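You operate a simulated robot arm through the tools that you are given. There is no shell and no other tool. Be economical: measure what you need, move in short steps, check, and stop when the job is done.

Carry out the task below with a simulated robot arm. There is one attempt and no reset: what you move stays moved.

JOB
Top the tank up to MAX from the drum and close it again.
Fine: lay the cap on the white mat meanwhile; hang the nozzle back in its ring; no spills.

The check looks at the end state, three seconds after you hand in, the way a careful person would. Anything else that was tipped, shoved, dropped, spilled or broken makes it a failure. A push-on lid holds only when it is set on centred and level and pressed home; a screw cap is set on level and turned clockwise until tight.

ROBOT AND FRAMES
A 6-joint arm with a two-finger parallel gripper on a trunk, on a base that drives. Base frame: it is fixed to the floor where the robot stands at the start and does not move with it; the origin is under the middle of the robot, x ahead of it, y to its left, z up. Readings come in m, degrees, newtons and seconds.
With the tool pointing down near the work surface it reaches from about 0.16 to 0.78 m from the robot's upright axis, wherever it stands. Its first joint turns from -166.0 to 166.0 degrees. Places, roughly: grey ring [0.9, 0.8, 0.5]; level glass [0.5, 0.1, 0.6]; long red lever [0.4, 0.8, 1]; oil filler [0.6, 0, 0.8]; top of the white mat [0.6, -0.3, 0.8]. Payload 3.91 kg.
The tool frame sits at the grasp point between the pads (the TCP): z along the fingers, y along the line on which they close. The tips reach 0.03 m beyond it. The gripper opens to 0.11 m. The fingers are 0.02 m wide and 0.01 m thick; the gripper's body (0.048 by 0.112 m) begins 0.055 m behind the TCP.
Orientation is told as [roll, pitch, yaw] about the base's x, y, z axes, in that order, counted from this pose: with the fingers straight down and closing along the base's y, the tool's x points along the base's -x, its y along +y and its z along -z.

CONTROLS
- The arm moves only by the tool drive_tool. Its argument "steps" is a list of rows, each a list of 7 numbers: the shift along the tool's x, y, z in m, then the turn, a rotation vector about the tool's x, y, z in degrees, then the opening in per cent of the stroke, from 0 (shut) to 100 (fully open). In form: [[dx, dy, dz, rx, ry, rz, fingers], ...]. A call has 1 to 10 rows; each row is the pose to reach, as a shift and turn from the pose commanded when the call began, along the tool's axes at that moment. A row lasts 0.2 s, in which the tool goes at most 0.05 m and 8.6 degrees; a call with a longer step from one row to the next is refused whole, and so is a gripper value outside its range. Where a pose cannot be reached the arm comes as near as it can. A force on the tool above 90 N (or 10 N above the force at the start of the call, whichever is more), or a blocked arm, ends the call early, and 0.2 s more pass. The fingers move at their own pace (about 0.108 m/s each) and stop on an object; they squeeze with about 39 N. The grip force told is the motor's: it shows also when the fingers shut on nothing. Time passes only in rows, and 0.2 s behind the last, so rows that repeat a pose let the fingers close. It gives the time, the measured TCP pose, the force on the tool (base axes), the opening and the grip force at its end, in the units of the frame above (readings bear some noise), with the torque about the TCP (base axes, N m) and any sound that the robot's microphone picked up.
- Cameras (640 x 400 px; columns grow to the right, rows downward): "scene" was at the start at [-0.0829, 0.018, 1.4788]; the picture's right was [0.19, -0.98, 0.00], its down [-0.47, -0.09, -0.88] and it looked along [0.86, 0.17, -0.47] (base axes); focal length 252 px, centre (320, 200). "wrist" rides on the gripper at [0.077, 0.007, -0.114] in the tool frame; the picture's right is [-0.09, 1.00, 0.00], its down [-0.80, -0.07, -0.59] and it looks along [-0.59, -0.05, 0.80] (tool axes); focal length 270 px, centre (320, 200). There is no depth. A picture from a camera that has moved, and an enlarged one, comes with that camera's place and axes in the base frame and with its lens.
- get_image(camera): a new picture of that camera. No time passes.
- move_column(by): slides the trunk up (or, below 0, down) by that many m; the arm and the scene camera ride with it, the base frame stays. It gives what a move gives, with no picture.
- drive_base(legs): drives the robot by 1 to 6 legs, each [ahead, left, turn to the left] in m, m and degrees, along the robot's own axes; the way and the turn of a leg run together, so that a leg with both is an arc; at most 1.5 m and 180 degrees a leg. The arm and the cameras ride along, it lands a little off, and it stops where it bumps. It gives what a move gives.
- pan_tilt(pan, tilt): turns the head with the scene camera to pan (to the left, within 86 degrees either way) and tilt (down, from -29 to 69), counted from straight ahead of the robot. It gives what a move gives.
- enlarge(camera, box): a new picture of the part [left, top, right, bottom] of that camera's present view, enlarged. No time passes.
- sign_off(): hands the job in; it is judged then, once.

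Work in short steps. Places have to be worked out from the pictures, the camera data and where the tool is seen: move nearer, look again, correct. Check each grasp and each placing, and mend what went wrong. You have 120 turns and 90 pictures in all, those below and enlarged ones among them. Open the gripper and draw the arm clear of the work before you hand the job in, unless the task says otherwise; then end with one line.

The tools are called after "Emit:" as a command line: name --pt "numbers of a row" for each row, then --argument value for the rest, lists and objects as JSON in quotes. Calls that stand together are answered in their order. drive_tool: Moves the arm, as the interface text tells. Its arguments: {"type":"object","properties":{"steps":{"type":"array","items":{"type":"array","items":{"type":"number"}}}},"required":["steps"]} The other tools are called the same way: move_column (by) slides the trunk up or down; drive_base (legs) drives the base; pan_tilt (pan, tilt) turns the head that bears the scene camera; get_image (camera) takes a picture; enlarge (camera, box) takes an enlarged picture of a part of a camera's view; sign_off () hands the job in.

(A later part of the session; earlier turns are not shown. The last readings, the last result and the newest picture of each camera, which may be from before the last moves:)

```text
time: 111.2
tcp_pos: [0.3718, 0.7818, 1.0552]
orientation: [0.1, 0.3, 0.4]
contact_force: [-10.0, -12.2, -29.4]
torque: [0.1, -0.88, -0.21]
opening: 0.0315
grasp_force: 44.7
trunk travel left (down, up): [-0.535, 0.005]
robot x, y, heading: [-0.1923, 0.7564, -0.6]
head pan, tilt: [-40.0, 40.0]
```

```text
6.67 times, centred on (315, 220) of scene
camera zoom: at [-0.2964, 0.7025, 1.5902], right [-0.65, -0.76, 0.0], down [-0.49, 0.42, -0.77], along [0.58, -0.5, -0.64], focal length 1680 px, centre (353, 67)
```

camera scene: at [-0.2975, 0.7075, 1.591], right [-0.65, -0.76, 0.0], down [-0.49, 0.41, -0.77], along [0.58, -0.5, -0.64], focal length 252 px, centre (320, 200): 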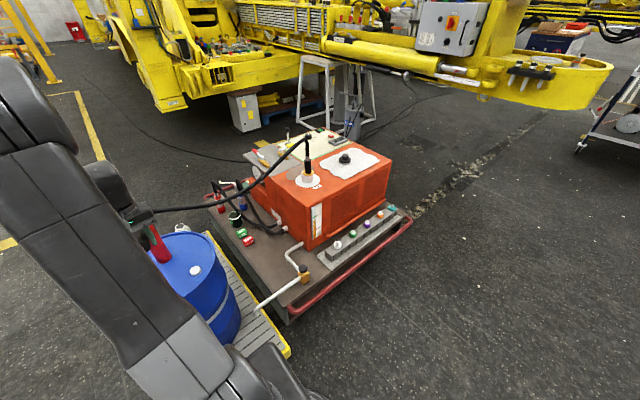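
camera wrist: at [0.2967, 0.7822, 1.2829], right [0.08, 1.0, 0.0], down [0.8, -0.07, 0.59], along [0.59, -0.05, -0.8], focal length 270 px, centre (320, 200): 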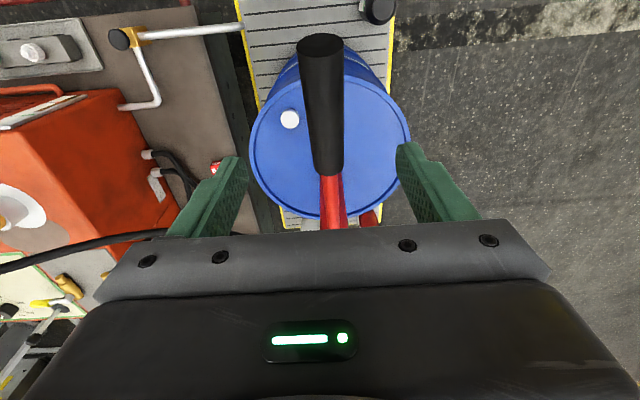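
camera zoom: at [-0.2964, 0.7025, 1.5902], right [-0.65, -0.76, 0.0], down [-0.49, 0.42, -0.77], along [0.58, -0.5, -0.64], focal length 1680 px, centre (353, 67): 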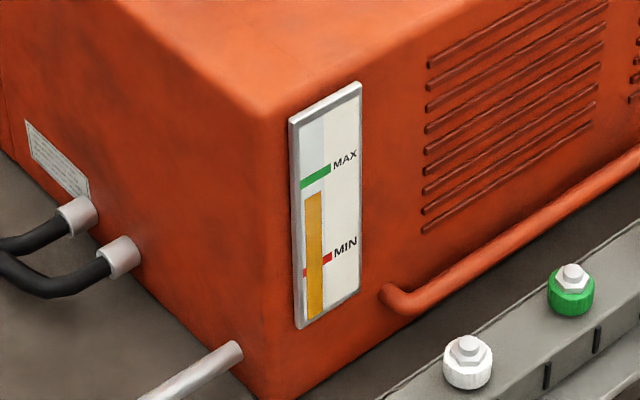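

The up-stroke adds nothing and the upper stop is reached. The gap is now about 14 px at 5–6 px per 30° stroke, so I'll do one more full down-and-up stroke and measure at higher zoom.

Emit:
drive_tool --pt "0.008 0 0.025 0 0 0 0" --pt "0.014 0 0.0495 0 0 0 0" --pt "0.018 0 0.0785 0 0 0 0" --pt "0.02 0 0.107 0 0 0 0" --pt "0.018 0 0.1325 0 0 0 0" --pt "0.0155 0 0.158 0 0 0 0" --pt "0.018 0 0.1325 0 0 0 0" --pt "0.02 0 0.107 0 0 0 0" --pt "0.018 0 0.0785 0 0 0 0" --pt "0.014 0 0.0495 0 0 0 0"

Emit:
drive_tool --pt "-0.006 0 -0.0245 0 0 0 0" --pt "-0.013 0 -0.046 0 0 0 0"

Emit:
enlarge --camera "scene" --box '[308, 194, 324, 238]'

```text
time: 113.4
tcp_pos: [0.3583, 0.78, 1.0102]
orientation: [0.1, -0.1, 0.4]
contact_force: [2.3, -15.2, 0.7]
torque: [0.37, 0.26, -0.52]
opening: 0.0317
grasp_force: 45.2
trunk travel left (down, up): [-0.535, 0.005]
robot x, y, heading: [-0.1895, 0.7558, -0.6]
head pan, tilt: [-40.0, 40.0]
```

```text
time: 114.0
tcp_pos: [0.3702, 0.7807, 1.0516]
orientation: [0.2, 0.2, 0.3]
contact_force: [-4.2, -13.0, -23.8]
torque: [0.11, -1.11, -0.25]
opening: 0.0315
grasp_force: 45.5
trunk travel left (down, up): [-0.535, 0.005]
robot x, y, heading: [-0.1886, 0.7599, -0.7]
head pan, tilt: [-40.0, 40.0]
```

```text
9.09 times, centred on (316, 216) of scene
camera zoom: at [-0.296, 0.7023, 1.5903], right [-0.65, -0.76, 0.0], down [-0.49, 0.42, -0.77], along [0.58, -0.5, -0.64], focal length 2291 px, centre (356, 54)
```

zoom: 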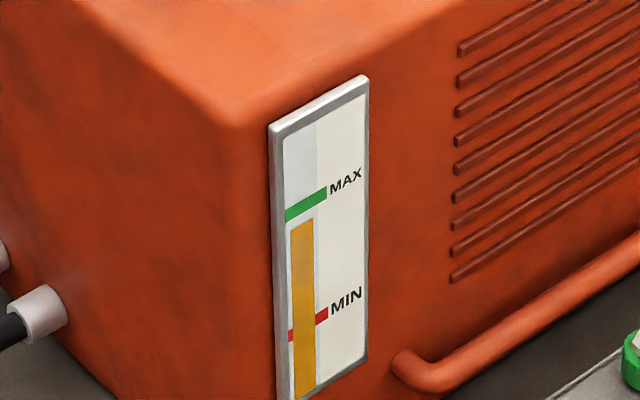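

The level reads about 0.85 of the way from MIN to MAX (0.77 at the start). I'll do another stroke and measure with the same zoom.

Emit:
drive_tool --pt "0.007 0 0.023 0 0 0 0" --pt "0.013 0 0.0465 0 0 0 0" --pt "0.017 0 0.0755 0 0 0 0" --pt "0.019 0 0.104 0 0 0 0" --pt "0.017 0 0.1295 0 0 0 0" --pt "0.0145 0 0.155 0 0 0 0"

Emit:
enlarge --camera "scene" --box '[308, 194, 324, 238]'

```text
time: 115.4
tcp_pos: [0.3554, 0.7802, 0.8979]
orientation: [0.1, 0.1, 0.4]
contact_force: [0.1, -14.4, 6.9]
torque: [0.15, 0.22, -0.41]
opening: 0.0314
grasp_force: 44.9
trunk travel left (down, up): [-0.535, 0.005]
robot x, y, heading: [-0.1925, 0.7545, -0.8]
head pan, tilt: [-40.0, 40.0]
```

```text
9.09 times, centred on (316, 216) of scene
camera zoom: at [-0.2979, 0.7021, 1.5907], right [-0.65, -0.76, 0.0], down [-0.49, 0.42, -0.77], along [0.58, -0.5, -0.64], focal length 2291 px, centre (356, 54)
```

zoom: 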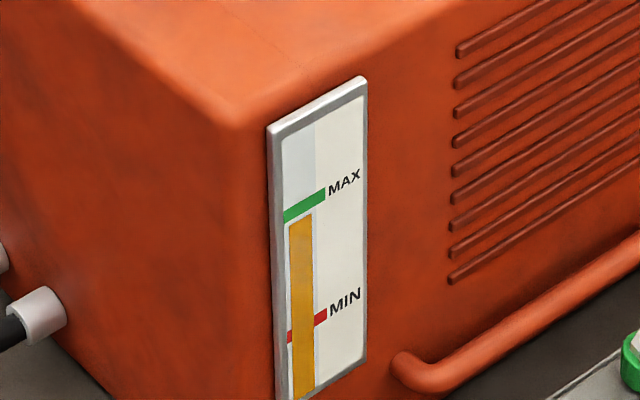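

That stroke gave about 7 px and the level is about 10 px below the middle of the MAX mark. One more full stroke next.

Emit:
drive_tool --pt "0.0025 0 -0.0255 0 0 0 0" --pt "0.0045 0 -0.051 0 0 0 0" --pt "0.0025 0 -0.0795 0 0 0 0" --pt "-0.0015 0 -0.1085 0 0 0 0" --pt "-0.0075 0 -0.132 0 0 0 0" --pt "-0.0145 0 -0.155 0 0 0 0"

Emit:
drive_tool --pt "0.007 0 0.023 0 0 0 0" --pt "0.013 0 0.0465 0 0 0 0" --pt "0.017 0 0.0755 0 0 0 0" --pt "0.019 0 0.104 0 0 0 0" --pt "0.017 0 0.1295 0 0 0 0" --pt "0.0145 0 0.155 0 0 0 0"

Emit:
enlarge --camera "scene" --box '[308, 194, 324, 238]'

```text
time: 116.8
tcp_pos: [0.3702, 0.782, 1.0501]
orientation: [0.1, 0.5, 0.4]
contact_force: [-7.3, -10.8, -38.0]
torque: [0.09, -0.02, -0.21]
opening: 0.0318
grasp_force: 45.0
trunk travel left (down, up): [-0.535, 0.005]
robot x, y, heading: [-0.189, 0.7559, -0.8]
head pan, tilt: [-40.0, 40.0]
```

```text
time: 118.2
tcp_pos: [0.3542, 0.7819, 0.8983]
orientation: [0.2, 0.2, 0.3]
contact_force: [-1.2, -16.7, 5.5]
torque: [0.26, 0.29, -0.44]
opening: 0.0318
grasp_force: 45.0
trunk travel left (down, up): [-0.535, 0.005]
robot x, y, heading: [-0.1877, 0.7591, -0.5]
head pan, tilt: [-40.0, 40.0]
```

```text
9.09 times, centred on (316, 216) of scene
camera zoom: at [-0.298, 0.7017, 1.5907], right [-0.65, -0.76, 0.0], down [-0.49, 0.42, -0.77], along [0.58, -0.5, -0.64], focal length 2291 px, centre (356, 54)
```

zoom: 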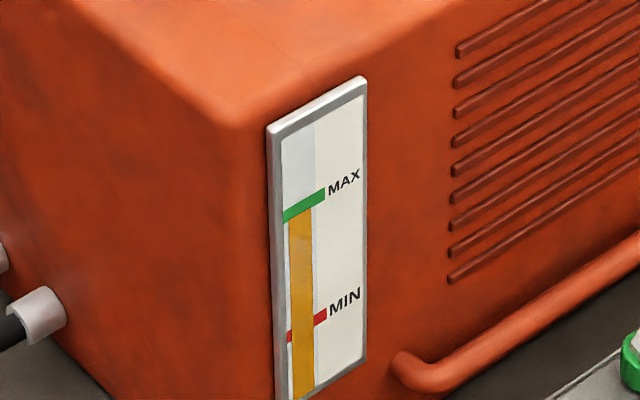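

The liquid now reaches the lower edge of the green mark, so about 3 px remain. I'll raise the lever and add a partial 13° down-stroke.

Emit:
drive_tool --pt "0.0025 0 -0.0255 0 0 0 0" --pt "0.0045 0 -0.051 0 0 0 0" --pt "0.0025 0 -0.0795 0 0 0 0" --pt "-0.0015 0 -0.1085 0 0 0 0" --pt "-0.0075 0 -0.132 0 0 0 0" --pt "-0.0145 0 -0.155 0 0 0 0"

Emit:
drive_tool --pt "0.007 0 0.023 0 0 0 0" --pt "0.013 0 0.0465 0 0 0 0" --pt "0.0155 0 0.064 0 0 0 0"

Emit:
enlarge --camera "scene" --box '[310, 200, 322, 216]'

```text
time: 119.6
tcp_pos: [0.3704, 0.7804, 1.0488]
orientation: [0.2, 0.7, 0.4]
contact_force: [-9.7, -11.2, -37.9]
torque: [-0.05, -0.12, -0.55]
opening: 0.0321
grasp_force: 45.2
trunk travel left (down, up): [-0.535, 0.005]
robot x, y, heading: [-0.1924, 0.7561, -0.6]
head pan, tilt: [-40.0, 40.0]
```

```text
time: 120.4
tcp_pos: [0.3554, 0.7808, 0.9906]
orientation: [0.1, -0.1, 0.4]
contact_force: [1.9, -11.1, 7.2]
torque: [-0.03, -0.88, -0.42]
opening: 0.0316
grasp_force: 45.4
trunk travel left (down, up): [-0.535, 0.005]
robot x, y, heading: [-0.1901, 0.7581, -0.6]
head pan, tilt: [-40.0, 40.0]
```

```text
16.00 times, centred on (316, 208) of scene
camera zoom: at [-0.2978, 0.7025, 1.5909], right [-0.65, -0.76, 0.0], down [-0.49, 0.42, -0.77], along [0.58, -0.5, -0.64], focal length 4032 px, centre (384, 72)
```

zoom: 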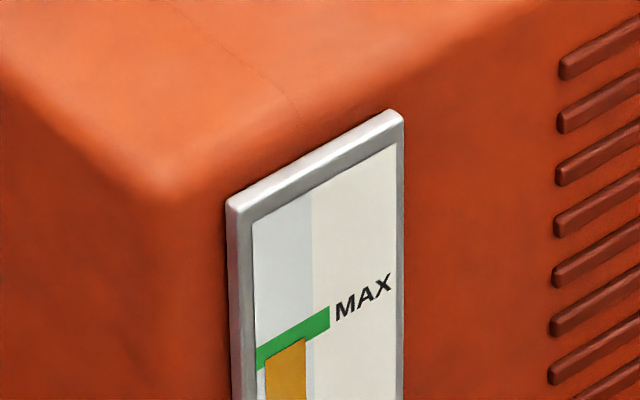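

At 16× the liquid top lies inside the green MAX mark, practically at its middle, so filling is done. I'll return the lever to the top, open, and rise clear.

Emit:
drive_tool --pt "-0.003 0 -0.018 0 0 0 0" --pt "-0.009 0 -0.041 0 0 0 0" --pt "-0.014 0 -0.057 0 0 0 0" --pt "-0.014 0 -0.057 0 0 0 50" --pt "-0.014 0 -0.057 0 0 0 90" --pt "-0.014 0 -0.09 0 0 0 90" --pt "-0.014 0 -0.135 0 0 0 90" --pt "-0.014 0 -0.18 0 0 0 90" --pt "-0.014 0 -0.225 0 0 0 90"

Emit:
get_image --camera "wrist"

```text
time: 122.4
tcp_pos: [0.3693, 0.7825, 1.2174]
orientation: [0.0, 0.0, 0.4]
contact_force: [-0.2, 0.3, 0.2]
torque: [0.02, 0.01, 0.0]
opening: 0.0989
grasp_force: 0.1
trunk travel left (down, up): [-0.535, 0.005]
robot x, y, heading: [-0.1867, 0.7616, -0.4]
head pan, tilt: [-40.0, 40.0]
```

```text
18 pictures are left
camera wrist: at [0.2922, 0.787, 1.3313], right [0.08, 1.0, 0.0], down [0.8, -0.07, 0.59], along [0.59, -0.05, -0.8], focal length 270 px, centre (320, 200)
```

wrist: 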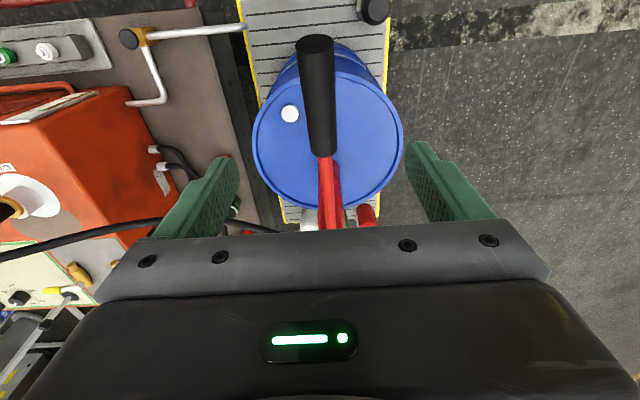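

The lever is back up. I'll retract a little and drive back to the same station as for the filling.

Emit:
drive_tool --pt "0.038 -0.03 -0.02 0 0 0 100" --pt "0.076 -0.06 -0.04 0 0 0 100" --pt "0.076 -0.1 -0.04 0 0 0 100" --pt "0.076 -0.12 -0.04 0 0 0 100"

Emit:
drive_base --legs '[[0, -0.662, 0], [0.143, 0, 0]]'

```text
refused: row 1 steps farther than a row can; nothing moved
```

```text
time: 127.1
tcp_pos: [0.5118, 0.1191, 1.2176]
orientation: [0.1, 0.1, 0.8]
contact_force: [0.0, -0.3, 0.2]
torque: [-0.01, 0.01, 0.01]
opening: 0.0991
grasp_force: 0.1
trunk travel left (down, up): [-0.535, 0.005]
robot x, y, heading: [-0.0456, 0.0905, -0.3]
head pan, tilt: [-40.0, 40.0]
```

The base is back in place. Now I'll bring the tool to [0.435, 0.001, 1.17] with the 40° tilt, behind the nozzle, and lower the trunk 0.3.

Emit:
drive_tool --pt "0.02 0 0.0 0 -7 0 100" --pt "0.04 -0.03 0.0 0 -14 0 100" --pt "0.06 -0.06 0.02 0 -21 0 100" --pt "0.077 -0.09 0.03 0 -28 0 100" --pt "0.077 -0.118 0.048 0 -35 0 100" --pt "0.077 -0.118 0.048 0 -40.2 0 100"

Emit:
move_column --by -0.3

Emit:
get_image --camera "wrist"

```text
time: 128.5
tcp_pos: [0.4353, 0.0001, 1.1688]
orientation: [0.1, -40.2, 0.6]
contact_force: [-0.3, 0.2, 0.4]
torque: [-0.05, 0.02, 0.0]
opening: 0.1102
grasp_force: 0.1
trunk travel left (down, up): [-0.535, 0.005]
robot x, y, heading: [-0.0494, 0.0912, -0.3]
head pan, tilt: [-40.0, 40.0]
```

```text
time: 131.5
tcp_pos: [0.4357, 0.0009, 0.8684]
orientation: [0.1, -40.2, 0.6]
contact_force: [-0.4, 0.0, 0.3]
torque: [0.0, 0.0, -0.01]
opening: 0.1099
grasp_force: 0.2
trunk travel left (down, up): [-0.235, 0.305]
robot x, y, heading: [-0.0458, 0.0939, -0.3]
head pan, tilt: [-40.0, 40.0]
```

```text
17 pictures are left
camera wrist: at [0.3038, 0.005, 0.9051], right [0.05, 1.0, 0.06], down [0.23, -0.07, 0.97], along [0.97, -0.04, -0.23], focal length 270 px, centre (320, 200)
```

wrist: 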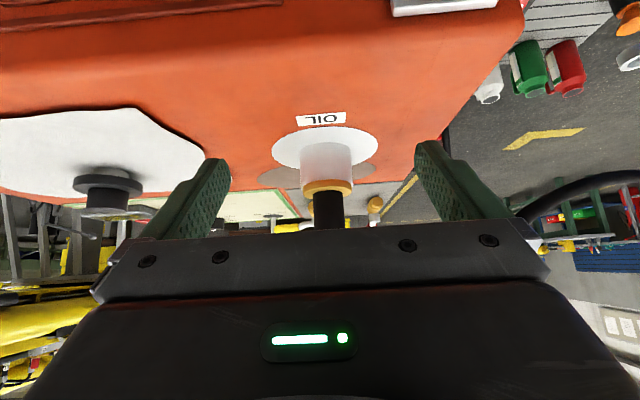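

The view matches the one I left. I'll go straight forward to the sleeve and close on it.

Emit:
drive_tool --pt "-0.03 0 0.026 0 0 0 100" --pt "-0.061 0 0.051 0 0 0 100" --pt "-0.092 0 0.077 0 0 0 100" --pt "-0.122 0 0.102 0 0 0 100" --pt "-0.152 0 0.128 0 0 0 100" --pt "-0.152 0 0.128 0 0 0 50" --pt "-0.152 0 0.128 0 0 0 10" --pt "-0.152 0 0.128 0 0 0 0" --pt "-0.152 0 0.128 0 0 0 0"

Emit:
get_image --camera "wrist"

```text
time: 133.5
tcp_pos: [0.6338, 0.0021, 0.8676]
orientation: [0.2, -40.2, 0.7]
contact_force: [0.9, -1.9, -0.5]
torque: [0.04, -0.01, -0.02]
opening: 0.0373
grasp_force: 39.4
trunk travel left (down, up): [-0.235, 0.305]
robot x, y, heading: [-0.0498, 0.0914, -0.2]
head pan, tilt: [-40.0, 40.0]
```

```text
16 pictures are left
camera wrist: at [0.5021, 0.0073, 0.9053], right [0.05, 1.0, 0.06], down [0.23, -0.07, 0.97], along [0.97, -0.04, -0.23], focal length 270 px, centre (320, 200)
```

wrist: 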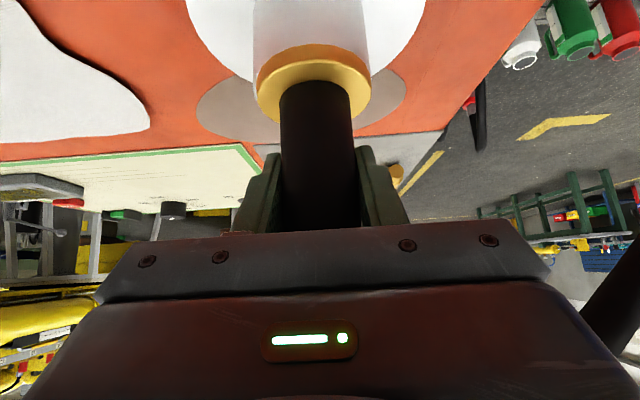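

The grip is the same as before. I'll lift slowly, pause with the tip just above the neck so any drip falls in, then rise.

Emit:
drive_tool --pt "-0.013 0 -0.0153 0 0 0 0" --pt "-0.026 0 -0.0306 0 0 0 0" --pt "-0.036 0 -0.043 0 0 0 0" --pt "-0.036 0 -0.043 0 0 0 0" --pt "-0.036 0 -0.043 0 0 0 0" --pt "-0.036 0 -0.043 0 0 0 0" --pt "-0.036 0 -0.043 0 0 0 0" --pt "-0.036 0 -0.043 0 0 0 0" --pt "-0.036 0 -0.043 0 0 0 0" --pt "-0.045 0 -0.0535 0 0 0 0"

Emit:
drive_tool --pt "-0.025 0 -0.03 0 0 0 0" --pt "-0.05 0 -0.06 0 0 0 0" --pt "-0.075 0 -0.09 0 0 0 0" --pt "-0.084 0 -0.1 0 0 0 0"

Emit:
move_column --by 0.3

Emit:
drive_tool --pt "-0.029 0.0215 0.025 0 0 0 0" --pt "-0.059 0.043 0.05 0 0 0 0" --pt "-0.0885 0.0645 0.0747 0 0 0 0" --pt "-0.118 0.0865 0.0996 0 0 0 0" --pt "-0.1475 0.108 0.1245 0 0 0 0"

Emit:
get_image --camera "wrist"

```text
time: 135.7
tcp_pos: [0.6359, 0.0024, 0.9378]
orientation: [0.0, -40.1, 0.6]
contact_force: [0.0, 0.2, -3.3]
torque: [0.01, -0.01, 0.01]
opening: 0.0372
grasp_force: 39.2
trunk travel left (down, up): [-0.235, 0.305]
robot x, y, heading: [-0.0454, 0.0922, 0.0]
head pan, tilt: [-40.0, 40.0]
```

```text
time: 136.7
tcp_pos: [0.6351, 0.0028, 1.0686]
orientation: [0.0, -40.2, 0.7]
contact_force: [0.0, 0.1, -3.1]
torque: [-0.03, -0.02, 0.03]
opening: 0.0373
grasp_force: 38.9
trunk travel left (down, up): [-0.235, 0.305]
robot x, y, heading: [-0.049, 0.0882, -0.1]
head pan, tilt: [-40.0, 40.0]
```

```text
time: 139.7
tcp_pos: [0.6351, 0.0023, 1.369]
orientation: [0.0, -40.3, 0.6]
contact_force: [-0.6, -0.1, -3.1]
torque: [-0.03, 0.01, 0.01]
opening: 0.0375
grasp_force: 39.0
trunk travel left (down, up): [-0.535, 0.005]
robot x, y, heading: [-0.0495, 0.0905, -0.2]
head pan, tilt: [-40.0, 40.0]
```

```text
time: 140.9
tcp_pos: [0.8272, 0.1142, 1.3625]
orientation: [0.1, -40.1, 0.6]
contact_force: [-0.3, 0.7, -4.1]
torque: [0.02, -0.01, 0.03]
opening: 0.0373
grasp_force: 38.9
out of reach, approached as far as the arm can: row 5
trunk travel left (down, up): [-0.535, 0.005]
robot x, y, heading: [-0.0489, 0.0883, -0.0]
head pan, tilt: [-40.0, 40.0]
```

```text
15 pictures are left
camera wrist: at [0.6947, 0.1184, 1.4018], right [0.05, 1.0, 0.06], down [0.23, -0.07, 0.97], along [0.97, -0.04, -0.23], focal length 270 px, centre (320, 200)
```

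wrist: 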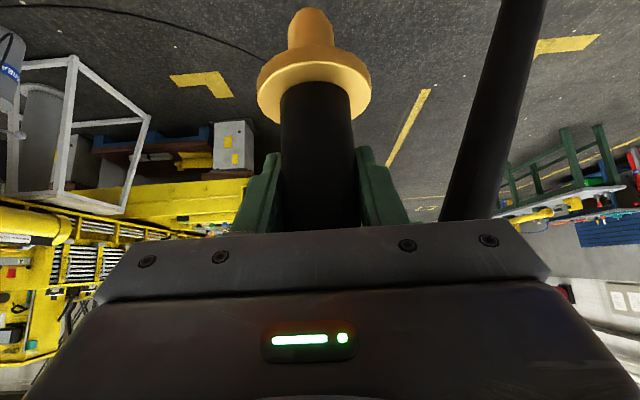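

The nozzle is out cleanly. I'll retrace the drive back around the front corner in reverse.

Emit:
drive_base --legs '[[-0.06, 0.2, 0], [-0.05, 0.254, 0], [-0.037, 0.352, -12], [-0.12, 0.329, -21], [0.06, 0.312, -14]]'

```text
time: 149.4
tcp_pos: [0.7182, 0.8207, 1.3664]
orientation: [0.1, -40.3, -46.3]
contact_force: [0.4, 0.3, -4.2]
torque: [0.01, -0.02, 0.0]
opening: 0.0374
grasp_force: 38.7
trunk travel left (down, up): [-0.535, 0.005]
robot x, y, heading: [0.1084, 1.4492, -47.3]
head pan, tilt: [-40.0, 40.0]
```

On track. Next are the remaining arcs back to the left side, facing the ring.

Emit:
drive_base --legs '[[0.116, 0.277, -12.7], [0.059, 0.246, -15], [0.026, 0.228, -14]]'

```text
time: 154.3
tcp_pos: [0.923, 0.6925, 1.3669]
orientation: [0.1, -40.3, -88.0]
contact_force: [0.5, 0.2, -3.8]
torque: [0.02, 0.03, -0.02]
opening: 0.0373
grasp_force: 39.0
trunk travel left (down, up): [-0.535, 0.005]
robot x, y, heading: [0.883, 1.5657, -89.3]
head pan, tilt: [-40.0, 40.0]
```

Nearly the same spot as before. I'll bring the arm back over the ring axis and lower the trunk in two moves.

Emit:
drive_tool --pt "0.026 -0.003 -0.014 0 0 0 0" --pt "0.053 -0.006 -0.028 0 0 0 0" --pt "0.0788 -0.009 -0.0416 0 0 0 0"

Emit:
move_column --by -0.4

Emit:
move_column --by -0.13

Emit:
get_image --camera "wrist"

```text
time: 155.1
tcp_pos: [0.909, 0.7805, 1.3487]
orientation: [0.0, -40.4, -88.1]
contact_force: [-0.4, 0.3, -3.1]
torque: [0.03, -0.01, -0.01]
opening: 0.0374
grasp_force: 39.5
trunk travel left (down, up): [-0.535, 0.005]
robot x, y, heading: [0.8803, 1.5638, -88.9]
head pan, tilt: [-40.0, 40.0]
```

```text
time: 158.9
tcp_pos: [0.91, 0.7803, 0.9479]
orientation: [0.1, -40.2, -88.1]
contact_force: [-0.3, 0.3, -3.4]
torque: [0.02, -0.01, -0.01]
opening: 0.0373
grasp_force: 39.6
trunk travel left (down, up): [-0.135, 0.405]
robot x, y, heading: [0.8804, 1.5643, -88.9]
head pan, tilt: [-40.0, 40.0]
```

```text
time: 160.5
tcp_pos: [0.9089, 0.7798, 0.8177]
orientation: [0.0, -40.3, -88.1]
contact_force: [-0.3, -0.2, -2.6]
torque: [0.01, 0.04, 0.03]
opening: 0.0373
grasp_force: 39.0
trunk travel left (down, up): [-0.005, 0.535]
robot x, y, heading: [0.8796, 1.5678, -89.4]
head pan, tilt: [-40.0, 40.0]
```

```text
14 pictures are left
camera wrist: at [0.9118, 0.9124, 0.855], right [1.0, -0.03, 0.06], down [-0.06, -0.23, 0.97], along [-0.02, -0.97, -0.23], focal length 270 px, centre (320, 200)
```

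wrist: 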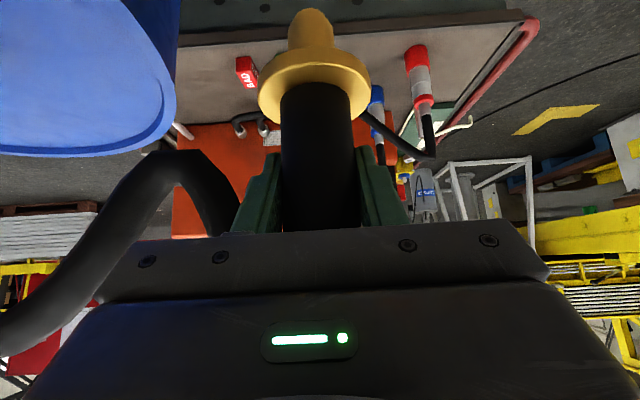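

The pose matches the extraction pose. I'll lower to z 0.60, with the tip just above the ring, and check alignment.

Emit:
drive_tool --pt "0.028 0.0015 0.033 0 0 0 0" --pt "0.056 0.0015 0.066 0 0 0 0" --pt "0.084 0.0015 0.099 0 0 0 0" --pt "0.112 0.0015 0.132 0 0 0 0" --pt "0.14 0.0015 0.166 0 0 0 0"

Emit:
get_image --camera "wrist"

```text
time: 161.7
tcp_pos: [0.9103, 0.7797, 0.6012]
orientation: [0.1, -40.4, -88.1]
contact_force: [-0.5, 0.3, -2.3]
torque: [-0.03, 0.03, -0.03]
opening: 0.0372
grasp_force: 38.7
trunk travel left (down, up): [-0.005, 0.535]
robot x, y, heading: [0.8827, 1.5613, -89.0]
head pan, tilt: [-40.0, 40.0]
```

```text
13 pictures are left
camera wrist: at [0.9138, 0.9121, 0.638], right [1.0, -0.03, 0.06], down [-0.06, -0.23, 0.97], along [-0.02, -0.97, -0.23], focal length 270 px, centre (320, 200)
```

wrist: 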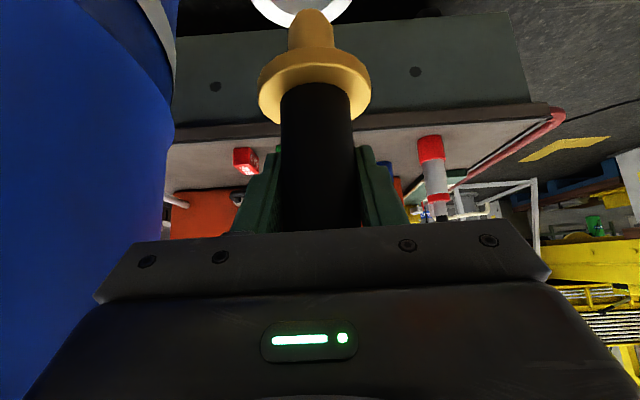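

The ring appears right behind the tip, as expected. I'll lower in small steps toward z 0.53.

Emit:
drive_tool --pt "0.0097 0 0.0115 0 0 0 0" --pt "0.0194 0 0.023 0 0 0 0" --pt "0.026 0 0.0306 0 0 0 0"

Emit:
enlarge --camera "wrist" --box '[190, 0, 450, 160]'

```text
time: 162.5
tcp_pos: [0.9116, 0.7812, 0.5611]
orientation: [0.1, -40.3, -88.2]
contact_force: [-0.4, 0.9, -2.8]
torque: [-0.02, 0.04, 0.01]
opening: 0.0374
grasp_force: 39.6
trunk travel left (down, up): [-0.005, 0.535]
robot x, y, heading: [0.8827, 1.5622, -88.7]
head pan, tilt: [-40.0, 40.0]
```

```text
2.46 times, centred on (320, 80) of wrist
camera zoom: at [0.9141, 0.9124, 0.5977], right [1.0, -0.03, 0.06], down [-0.06, -0.23, 0.97], along [-0.02, -0.97, -0.23], focal length 665 px, centre (320, 495)
```

zoom: 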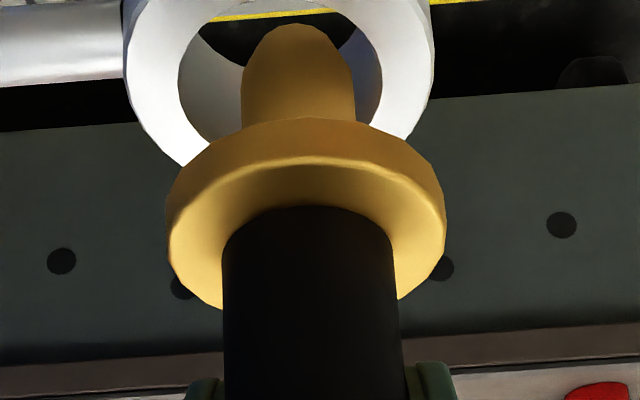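

The spout is in the ring, about 3–4 mm off to +x. I'll correct that and lower another 2 cm.

Emit:
drive_tool --pt "0.0032 -0.003 0.0038 0 0 0 0" --pt "0.0097 -0.003 0.0115 0 0 0 0" --pt "0.0129 -0.003 0.0153 0 0 0 0"

Emit:
enlarge --camera "wrist" --box '[190, 0, 450, 160]'

```text
time: 163.3
tcp_pos: [0.9086, 0.7799, 0.5392]
orientation: [0.2, -40.3, -88.1]
contact_force: [-0.9, -0.1, -4.1]
torque: [-0.02, 0.0, 0.01]
opening: 0.0371
grasp_force: 39.0
trunk travel left (down, up): [-0.005, 0.535]
robot x, y, heading: [0.8828, 1.5659, -89.1]
head pan, tilt: [-40.0, 40.0]
```

```text
2.46 times, centred on (320, 80) of wrist
camera zoom: at [0.9107, 0.912, 0.5774], right [1.0, -0.03, 0.06], down [-0.06, -0.23, 0.97], along [-0.02, -0.97, -0.23], focal length 665 px, centre (320, 495)
```

zoom: 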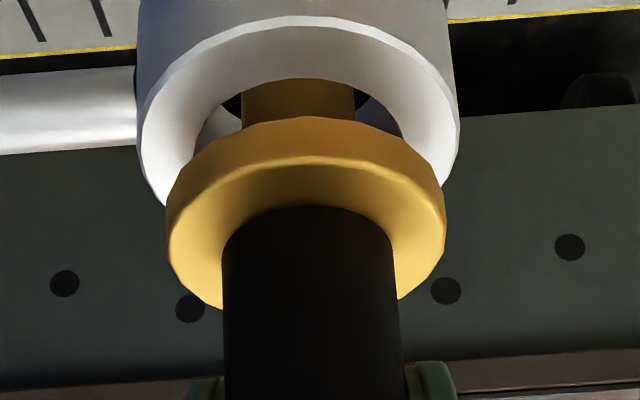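

Well centred. I'll lower the last centimetre to seat the collar.

Emit:
drive_tool --pt "0.0026 0 0.0031 0 0 0 0" --pt "0.0052 0 0.0061 0 0 0 0" --pt "0.0071 0 0.0084 0 0 0 0"

```text
time: 164.1
tcp_pos: [0.9075, 0.7796, 0.5299]
orientation: [0.2, -40.4, -88.1]
contact_force: [0.5, -0.6, -3.9]
torque: [0.02, 0.01, 0.0]
opening: 0.0373
grasp_force: 39.3
trunk travel left (down, up): [-0.005, 0.535]
robot x, y, heading: [0.8807, 1.564, -89.1]
head pan, tilt: [-40.0, 40.0]
```

Emit:
drive_tool --pt "0.0013 0 0.0015 0 0 0 0" --pt "0.0026 0 0.0031 0 0 0 0"

Emit:
enlarge --camera "wrist" --box '[190, 0, 450, 160]'

```text
time: 164.7
tcp_pos: [0.9087, 0.7783, 0.5277]
orientation: [0.0, -40.5, -88.0]
contact_force: [0.2, 2.7, 7.6]
torque: [0.49, 0.03, 0.01]
opening: 0.0371
grasp_force: 39.8
trunk travel left (down, up): [-0.005, 0.535]
robot x, y, heading: [0.8813, 1.5662, -88.9]
head pan, tilt: [-40.0, 40.0]
```

```text
2.46 times, centred on (320, 80) of wrist
camera zoom: at [0.9108, 0.9118, 0.5646], right [1.0, -0.03, 0.06], down [-0.06, -0.23, 0.97], along [-0.02, -0.97, -0.23], focal length 665 px, centre (320, 495)
```

zoom: 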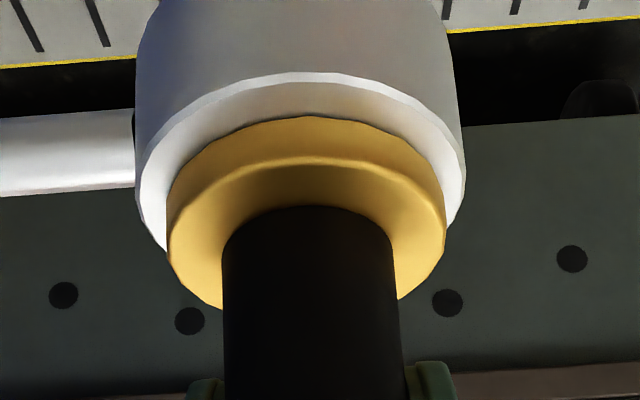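

Contact made; the collar sits in the ring as it did originally. I'll open and back straight out.

Emit:
drive_tool --pt "-0.001 0 -0.0012 0 0 0 0" --pt "-0.001 0 -0.0012 0 0 0 60" --pt "-0.001 0 -0.0012 0 0 0 90" --pt "-0.001 0 -0.0012 0 0 0 100" --pt "0.03 0 -0.027 0 0 0 100" --pt "0.06 0 -0.053 0 0 0 100" --pt "0.091 0 -0.079 0 0 0 100"

Emit:
get_image --camera "wrist"

```text
time: 166.3
tcp_pos: [0.9027, 0.887, 0.5306]
orientation: [0.1, -40.4, -88.2]
contact_force: [-0.4, -0.6, -0.6]
torque: [0.02, 0.01, 0.01]
opening: 0.1096
grasp_force: 0.1
out of reach, approached as far as the arm can: row 7
trunk travel left (down, up): [-0.005, 0.535]
robot x, y, heading: [0.8809, 1.5655, -88.7]
head pan, tilt: [-40.0, 40.0]
```

```text
9 pictures are left
camera wrist: at [0.9058, 1.0205, 0.5674], right [1.0, -0.03, 0.06], down [-0.06, -0.23, 0.97], along [-0.02, -0.97, -0.23], focal length 270 px, centre (320, 200)
```

wrist: 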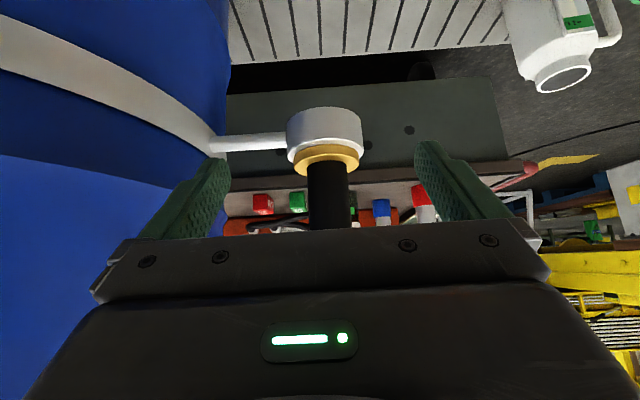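

The nozzle hangs properly in the ring. I'll back away, raise the trunk, straighten the tool, and drive back to the tank, keeping well clear of the lever.

Emit:
drive_base --legs '[[-0.3, 0, 0]]'

Emit:
move_column --by 0.4

Emit:
drive_tool --pt "-0.013 0 -0.015 0 8 0 100" --pt "-0.026 0 -0.03 0 16 0 100" --pt "-0.039 0 -0.046 0 24 0 100" --pt "-0.052 0 -0.061 0 32 0 100" --pt "-0.0645 0 -0.0764 0 40.3 0 100"

Emit:
drive_base --legs '[[0, 0, 89], [-1.45, 0, 0], [0, -1.4, 0], [0, -0.47, 0]]'

```text
time: 168.4
tcp_pos: [0.8959, 1.1909, 0.5307]
orientation: [-0.1, -40.4, -88.1]
contact_force: [-0.8, 0.5, 1.0]
torque: [0.0, 0.0, 0.02]
opening: 0.1101
grasp_force: 0.0
trunk travel left (down, up): [-0.005, 0.535]
robot x, y, heading: [0.8762, 1.8668, -88.9]
head pan, tilt: [-40.0, 40.0]
```

```text
time: 172.2
tcp_pos: [0.8963, 1.19, 0.9309]
orientation: [-0.1, -40.3, -88.0]
contact_force: [-0.3, -0.9, 0.0]
torque: [-0.02, 0.03, 0.0]
opening: 0.11
grasp_force: 0.1
trunk travel left (down, up): [-0.405, 0.135]
robot x, y, heading: [0.8735, 1.8641, -88.6]
head pan, tilt: [-40.0, 40.0]
```

```text
time: 173.4
tcp_pos: [0.8976, 1.1922, 1.0303]
orientation: [-0.1, 0.1, -88.1]
contact_force: [0.2, -0.2, -0.5]
torque: [0.0, 0.02, 0.02]
opening: 0.1101
grasp_force: 0.1
out of reach, approached as far as the arm can: row 1
trunk travel left (down, up): [-0.405, 0.135]
robot x, y, heading: [0.8704, 1.8672, -88.8]
head pan, tilt: [-40.0, 40.0]
```

```text
time: 193.6
tcp_pos: [0.0942, -0.0065, 1.0318]
orientation: [-0.2, -0.1, 1.3]
contact_force: [-0.4, 0.7, 0.7]
torque: [0.02, -0.01, -0.02]
opening: 0.11
grasp_force: 0.0
trunk travel left (down, up): [-0.405, 0.135]
robot x, y, heading: [-0.5855, -0.022, 0.7]
head pan, tilt: [-40.0, 40.0]
```

I'm back in front of the tank. I'll drive ahead to the starting station.

Emit:
drive_base --legs '[[0.58, 0.015, -0.7]]'

```text
time: 196.8
tcp_pos: [0.6698, 0.0048, 1.0306]
orientation: [0.0, -0.1, 0.8]
contact_force: [0.4, -0.1, 0.3]
torque: [0.0, 0.0, 0.03]
opening: 0.1098
grasp_force: 0.0
trunk travel left (down, up): [-0.405, 0.135]
robot x, y, heading: [-0.0066, -0.0004, -0.0]
head pan, tilt: [-40.0, 40.0]
```

I'll move above the cap on the mat to where it was placed, x ≈ 0.614, y ≈ -0.28.

Emit:
drive_tool --pt "0.008 -0.041 0 0 0 0.4 100" --pt "0.016 -0.082 0 0 0 0.8 100" --pt "0.024 -0.123 0.01 0 0 0.8 100" --pt "0.032 -0.164 0.02 0 0 0.8 100" --pt "0.04 -0.205 0.03 0 0 0.8 100" --pt "0.048 -0.246 0.05 0 0 0.8 100" --pt "0.056 -0.281 0.08 0 0 0.8 100" --pt "0.056 -0.281 0.105 0 0 0.8 100"

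Emit:
get_image --camera "wrist"

```text
time: 198.6
tcp_pos: [0.6187, -0.2779, 0.9261]
orientation: [-0.2, -0.2, 0.1]
contact_force: [0.2, -0.1, 0.0]
torque: [0.0, 0.0, -0.04]
opening: 0.1101
grasp_force: 0.1
trunk travel left (down, up): [-0.405, 0.135]
robot x, y, heading: [-0.0101, -0.0034, -0.2]
head pan, tilt: [-40.0, 40.0]
```

```text
8 pictures are left
camera wrist: at [0.5421, -0.2714, 1.0402], right [0.09, 1.0, 0.0], down [0.8, -0.07, 0.6], along [0.59, -0.05, -0.8], focal length 270 px, centre (320, 200)
```

wrist: 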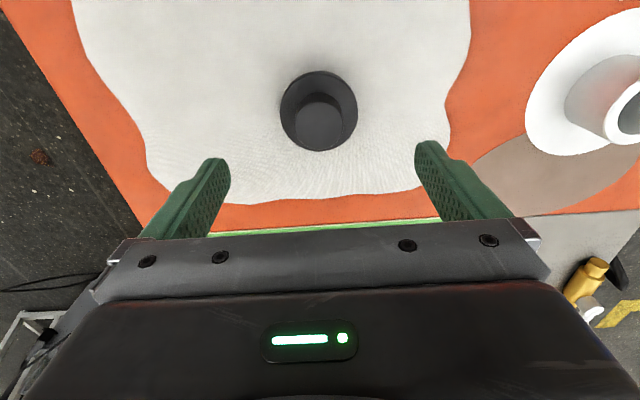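

The cap is still where I left it, under the tool. I'll lower to the earlier grip height (z 0.835) and close on the knob.

Emit:
drive_tool --pt "0.003 0 0.04 0 0 0 100" --pt "0.003 0 0.075 0 0 0 80" --pt "0.003 0 0.091 0 0 0 70" --pt "0.003 0 0.091 0 0 0 30" --pt "0.003 0 0.091 0 0 0 0" --pt "0.003 0 0.091 0 0 0 0"

```text
time: 200.0
tcp_pos: [0.6154, -0.2773, 0.8338]
orientation: [-0.1, -0.1, -0.1]
contact_force: [-0.9, 0.1, -1.1]
torque: [0.06, 0.01, 0.01]
opening: 0.0403
grasp_force: 39.3
trunk travel left (down, up): [-0.405, 0.135]
robot x, y, heading: [-0.0065, -0.0046, -0.1]
head pan, tilt: [-40.0, 40.0]
```

The knob is gripped. I'll lift and carry it over the neck at [0.633, 0.0025], well above the rim.

Emit:
drive_tool --pt "0 0 -0.045 0 0 0 0" --pt "0 0 -0.09 0 0 0 0" --pt "0 0.04 -0.11 0 0 0 0" --pt "-0.004 0.085 -0.11 0 0 0 0" --pt "-0.008 0.13 -0.11 0 0 0 0" --pt "-0.012 0.175 -0.11 0 0 0 0" --pt "-0.016 0.22 -0.11 0 0 0 0" --pt "-0.0176 0.26 -0.11 0 0 0 0" --pt "-0.0176 0.28 -0.11 0 0 0 0"

Emit:
enlarge --camera "wrist" --box '[220, 20, 420, 240]'

```text
time: 202.0
tcp_pos: [0.633, 0.0026, 0.9462]
orientation: [-0.1, -0.2, 0.0]
contact_force: [-0.7, 0.8, -0.7]
torque: [-0.01, 0.03, 0.02]
opening: 0.0402
grasp_force: 39.1
trunk travel left (down, up): [-0.405, 0.135]
robot x, y, heading: [-0.0069, -0.003, 0.0]
head pan, tilt: [-40.0, 40.0]
```

```text
1.82 times, centred on (320, 130) of wrist
camera zoom: at [0.5562, 0.0096, 1.0589], right [0.09, 1.0, 0.0], down [0.8, -0.07, 0.6], along [0.59, -0.05, -0.8], focal length 491 px, centre (320, 327)
```

zoom: 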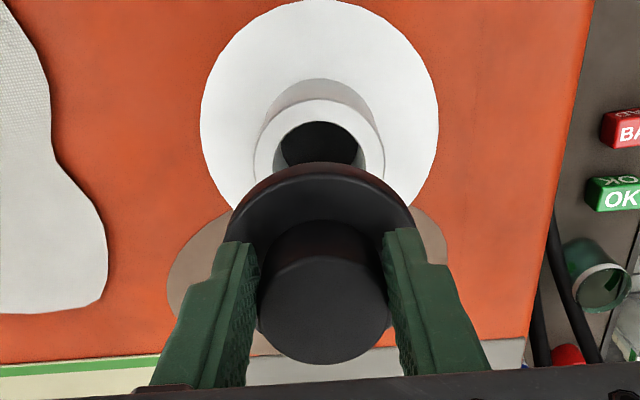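

The cap's position in the fingers matches the earlier seated grip (TCP ≈ [0.6325, 0.003, 0.855]), so I'm over the axis. I'll lower to just above the expected seat.

Emit:
drive_tool --pt "0 0 0.035 0 0 0 0" --pt "0 0 0.06 0 0 0 0" --pt "0 0 0.072 0 0 0 0"

Emit:
enlarge --camera "wrist" --box '[220, 20, 420, 240]'

```text
time: 202.8
tcp_pos: [0.6333, 0.0024, 0.8715]
orientation: [-0.1, -0.1, 0.0]
contact_force: [-0.3, -0.1, -1.4]
torque: [-0.01, 0.01, 0.02]
opening: 0.0402
grasp_force: 39.3
trunk travel left (down, up): [-0.405, 0.135]
robot x, y, heading: [-0.0086, -0.0035, -0.1]
head pan, tilt: [-40.0, 40.0]
```

```text
1.82 times, centred on (320, 130) of wrist
camera zoom: at [0.5563, 0.0092, 0.9868], right [0.09, 1.0, 0.0], down [0.8, -0.07, 0.6], along [0.59, -0.05, -0.8], focal length 491 px, centre (320, 327)
```

zoom: 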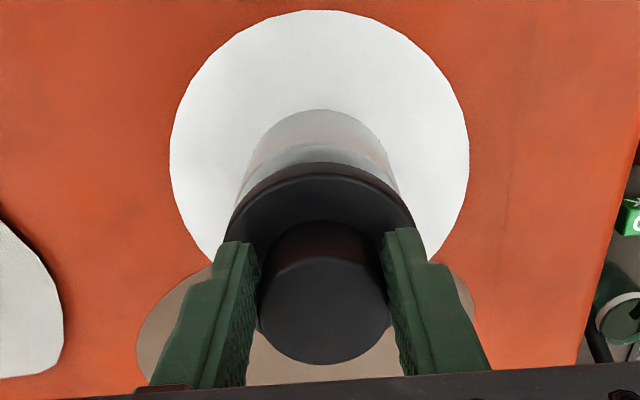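

The cap is symmetric over the neck. I'll lower slowly to contact.

Emit:
drive_tool --pt "0 -0.0007 0.006 0 0 0 0" --pt "0 -0.0007 0.011 0 0 0 0"

```text
time: 203.4
tcp_pos: [0.6321, 0.002, 0.8616]
orientation: [-0.1, -0.2, 0.0]
contact_force: [0.6, 0.2, -0.9]
torque: [0.01, 0.0, -0.01]
opening: 0.0402
grasp_force: 39.4
trunk travel left (down, up): [-0.405, 0.135]
robot x, y, heading: [-0.0112, -0.0016, 0.2]
head pan, tilt: [-40.0, 40.0]
```

Emit:
drive_tool --pt "0 0 0.003 0 0 0 0" --pt "0 0 0.006 0 0 0 0"

```text
time: 204.0
tcp_pos: [0.6315, 0.002, 0.8591]
orientation: [-0.1, -0.3, 0.0]
contact_force: [-0.5, 0.2, 16.1]
torque: [0.53, 0.07, -0.03]
opening: 0.0403
grasp_force: 39.0
trunk travel left (down, up): [-0.405, 0.135]
robot x, y, heading: [-0.0099, -0.005, 0.4]
head pan, tilt: [-40.0, 40.0]
```

Contact at z 0.859, with a torque that suggests one side touches first. I'll look closely before pressing.

Emit:
enlarge --camera "wrist" --box '[240, 70, 400, 190]'

```text
3.33 times, centred on (320, 130) of wrist
camera zoom: at [0.5555, 0.0081, 0.9721], right [0.09, 1.0, 0.0], down [0.8, -0.07, 0.6], along [0.6, -0.05, -0.8], focal length 901 px, centre (320, 433)
```

zoom: 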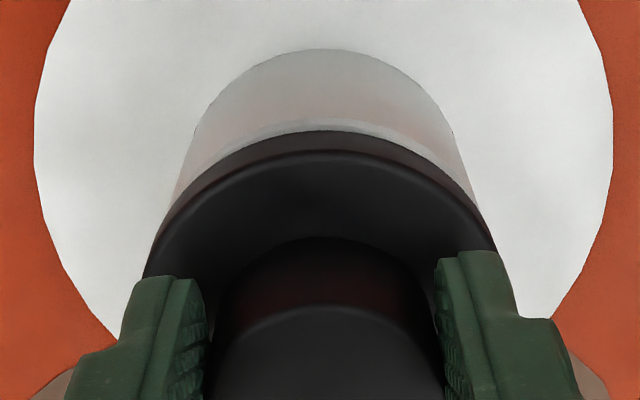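

The rim is just visible under the flange: 3–4 mm remain to the seat, and the neck is about 1 mm toward +y. I'll ease up, shift, and press down gently.

Emit:
drive_tool --pt "0 0.0 -0.003 0 0 0 0" --pt "0.0005 0.0015 -0.002 0 0 0 0" --pt "0.0005 0.0015 0.001 0 0 0 0" --pt "0.0005 0.0015 0.003 0 0 0 0"

```text
time: 205.0
tcp_pos: [0.6309, 0.0036, 0.856]
orientation: [-0.1, -0.4, 0.0]
contact_force: [1.3, -7.3, 31.6]
torque: [-0.19, -0.42, 0.03]
opening: 0.0406
grasp_force: 39.4
trunk travel left (down, up): [-0.405, 0.135]
robot x, y, heading: [-0.009, -0.0012, -0.3]
head pan, tilt: [-40.0, 40.0]
```

The force is 32 N with little torque, so it is seating. I'll now turn clockwise under this light press and watch torque and height, in case it is threaded.

Emit:
drive_tool --pt "0 -0.0005 0.0005 0 0 8 0" --pt "0 -0.0005 0.001 0 0 16 0" --pt "0 -0.0005 0.001 0 0 24 0" --pt "0 -0.0005 0.001 0 0 32 0" --pt "0 -0.0005 0.0015 0 0 40 0" --pt "0 -0.0005 0.0015 0 0 48 0"

```text
time: 206.4
tcp_pos: [0.6327, 0.0061, 0.8522]
orientation: [0.2, -0.3, -48.0]
contact_force: [10.0, 19.5, 25.3]
torque: [0.64, 0.14, 0.57]
opening: 0.04
grasp_force: 39.4
trunk travel left (down, up): [-0.405, 0.135]
robot x, y, heading: [-0.0069, -0.002, 0.1]
head pan, tilt: [-40.0, 40.0]
```

The cap sank 4 mm while turning and the torque rose to 0.57 N m, so it behaves like a thread. The side force shows the axis is about 5 mm ahead of the TCP, so I'll open, turn back to yaw 0, and regrip centred at x ≈ 0.636.

Emit:
drive_tool --pt "0 0 0 0 0 0 50" --pt "0 0 0 0 0 0 70" --pt "-0.0033 0.0037 0 0 0 -8 70" --pt "-0.0033 0.0037 0 0 0 -16 70" --pt "-0.0033 0.0037 0 0 0 -24 70" --pt "-0.0033 0.0037 0 0 0 -32 70" --pt "-0.0033 0.0037 0 0 0 -40 70" --pt "-0.0033 0.0037 0 0 0 -48 70" --pt "-0.0033 0.0037 0 0 0 -48 0" --pt "-0.0033 0.0037 0 0 0 -48 0"

Emit:
drive_tool --pt "0 0 0 0 0 0 0" --pt "0 0 0 0 0 0 0"

Emit:
enlarge --camera "wrist" --box '[220, 60, 420, 220]'

```text
time: 208.6
tcp_pos: [0.6363, -0.0007, 0.8526]
orientation: [-0.1, 0.0, 0.0]
contact_force: [-4.2, -13.9, 10.7]
torque: [-0.15, 0.11, 0.03]
opening: 0.0551
grasp_force: 39.1
trunk travel left (down, up): [-0.405, 0.135]
robot x, y, heading: [-0.0086, -0.0048, -0.2]
head pan, tilt: [-40.0, 40.0]
```

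```text
time: 209.2
tcp_pos: [0.6361, -0.0001, 0.8522]
orientation: [0.0, -0.1, -0.1]
contact_force: [-7.5, -20.2, 9.8]
torque: [-0.44, 0.2, 0.03]
opening: 0.0548
grasp_force: 39.2
trunk travel left (down, up): [-0.405, 0.135]
robot x, y, heading: [-0.0058, -0.0037, 0.2]
head pan, tilt: [-40.0, 40.0]
```

```text
2.50 times, centred on (320, 140) of wrist
camera zoom: at [0.5592, 0.0069, 0.966], right [0.09, 1.0, 0.0], down [0.8, -0.07, 0.6], along [0.59, -0.05, -0.8], focal length 676 px, centre (320, 350)
```

zoom: 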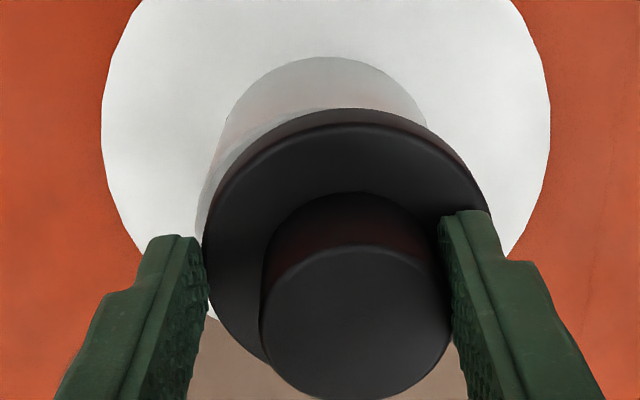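

The cap got shoved sideways and tilted, with the left finger jammed on the flange, so the turn did that rather than a thread. I'll open, rise above the flange, shift over the knob (+7 mm y), and regrip to lift it off.

Emit:
drive_tool --pt "0 0 0 0 0 0 70" --pt "0 0 -0.007 0 0 0 80" --pt "0 0.007 -0.013 0 0 0 80" --pt "0 0.007 -0.013 0 0 0 40" --pt "0 0.007 -0.013 0 0 0 0" --pt "0 0.007 -0.013 0 0 0 0" --pt "0 0.007 -0.013 0 0 0 0"

```text
time: 210.8
tcp_pos: [0.6366, 0.0065, 0.8664]
orientation: [-0.2, -0.1, -0.1]
contact_force: [1.2, -20.2, 6.4]
torque: [-0.92, 0.0, -0.17]
opening: 0.0405
grasp_force: 38.9
trunk travel left (down, up): [-0.405, 0.135]
robot x, y, heading: [-0.0092, -0.0037, 0.1]
head pan, tilt: [-40.0, 40.0]
```

The knob is gripped again. I'll lift slowly off the neck.

Emit:
drive_tool --pt "0 -0.001 -0.008 0 0 0 0" --pt "0 -0.002 -0.018 0 0 0 0" --pt "0 -0.002 -0.035 0 0 0 0" --pt "0 -0.002 -0.055 0 0 0 0"

Emit:
get_image --camera "wrist"

```text
time: 211.8
tcp_pos: [0.6375, 0.0089, 0.9198]
orientation: [0.0, -0.1, 0.1]
contact_force: [-0.7, 0.0, -1.2]
torque: [0.03, -0.02, 0.0]
opening: 0.0402
grasp_force: 38.9
trunk travel left (down, up): [-0.405, 0.135]
robot x, y, heading: [-0.0052, -0.0035, -0.1]
head pan, tilt: [-40.0, 40.0]
```

```text
3 pictures are left
camera wrist: at [0.5609, 0.0159, 1.0333], right [0.09, 1.0, 0.0], down [0.8, -0.07, 0.6], along [0.59, -0.05, -0.8], focal length 270 px, centre (320, 200)
```

wrist: 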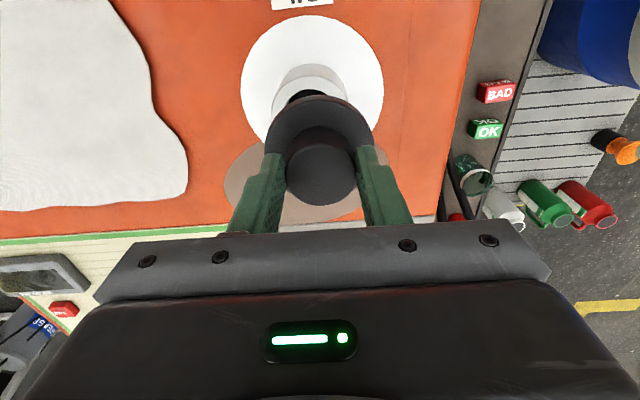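

The cap is in hand but may be tilted a few degrees. I'll set it on the mat once more to level it and regrip it squarely.

Emit:
drive_tool --pt "0 -0.02 -0.035 0 0 0 0" --pt "0.002 -0.065 -0.035 0 0 0 0" --pt "0.005 -0.11 -0.035 0 0 0 0" --pt "0.008 -0.155 -0.035 0 0 0 0" --pt "0.011 -0.2 -0.035 0 0 0 0" --pt "0.014 -0.245 -0.035 0 0 0 0" --pt "0.0175 -0.287 -0.02 0 0 0 0" --pt "0.0175 -0.287 0.02 0 0 0 0" --pt "0.0175 -0.287 0.055 0 0 0 0" --pt "0.0175 -0.287 0.068 0 0 0 0"

Emit:
drive_tool --pt "0 0 0.003 0 0 0 0" --pt "0 0 0.005 0 0 0 0"

```text
time: 214.0
tcp_pos: [0.6212, -0.2787, 0.8523]
orientation: [-0.1, 0.0, 0.0]
contact_force: [0.0, -0.5, -1.5]
torque: [0.0, 0.0, -0.01]
opening: 0.04
grasp_force: 38.9
trunk travel left (down, up): [-0.405, 0.135]
robot x, y, heading: [-0.0086, -0.0024, 0.1]
head pan, tilt: [-40.0, 40.0]
```

```text
time: 214.6
tcp_pos: [0.6197, -0.2793, 0.8477]
orientation: [0.1, -0.1, 0.0]
contact_force: [0.0, 0.0, -1.5]
torque: [0.0, 0.03, 0.05]
opening: 0.0403
grasp_force: 38.7
trunk travel left (down, up): [-0.405, 0.135]
robot x, y, heading: [-0.0087, -0.0081, -0.3]
head pan, tilt: [-40.0, 40.0]
```

No contact yet; I'll continue down in small steps.

Emit:
drive_tool --pt "0 0 0.002 0 0 0 0" --pt "0 0 0.004 0 0 0 0"

Emit:
drive_tool --pt "0 0 0.0015 0 0 0 0" --pt "0 0 0.003 0 0 0 0"

```text
time: 215.2
tcp_pos: [0.6215, -0.2792, 0.8433]
orientation: [0.0, -0.1, 0.0]
contact_force: [0.3, -0.7, -0.7]
torque: [-0.02, 0.02, -0.03]
opening: 0.0404
grasp_force: 39.0
trunk travel left (down, up): [-0.405, 0.135]
robot x, y, heading: [-0.0063, -0.003, -0.1]
head pan, tilt: [-40.0, 40.0]
```

```text
time: 215.8
tcp_pos: [0.6204, -0.2793, 0.8411]
orientation: [-0.2, -0.2, 0.0]
contact_force: [-0.1, -0.4, 7.3]
torque: [0.13, 0.01, 0.01]
opening: 0.0402
grasp_force: 38.8
trunk travel left (down, up): [-0.405, 0.135]
robot x, y, heading: [-0.0039, -0.0035, -0.1]
head pan, tilt: [-40.0, 40.0]
```

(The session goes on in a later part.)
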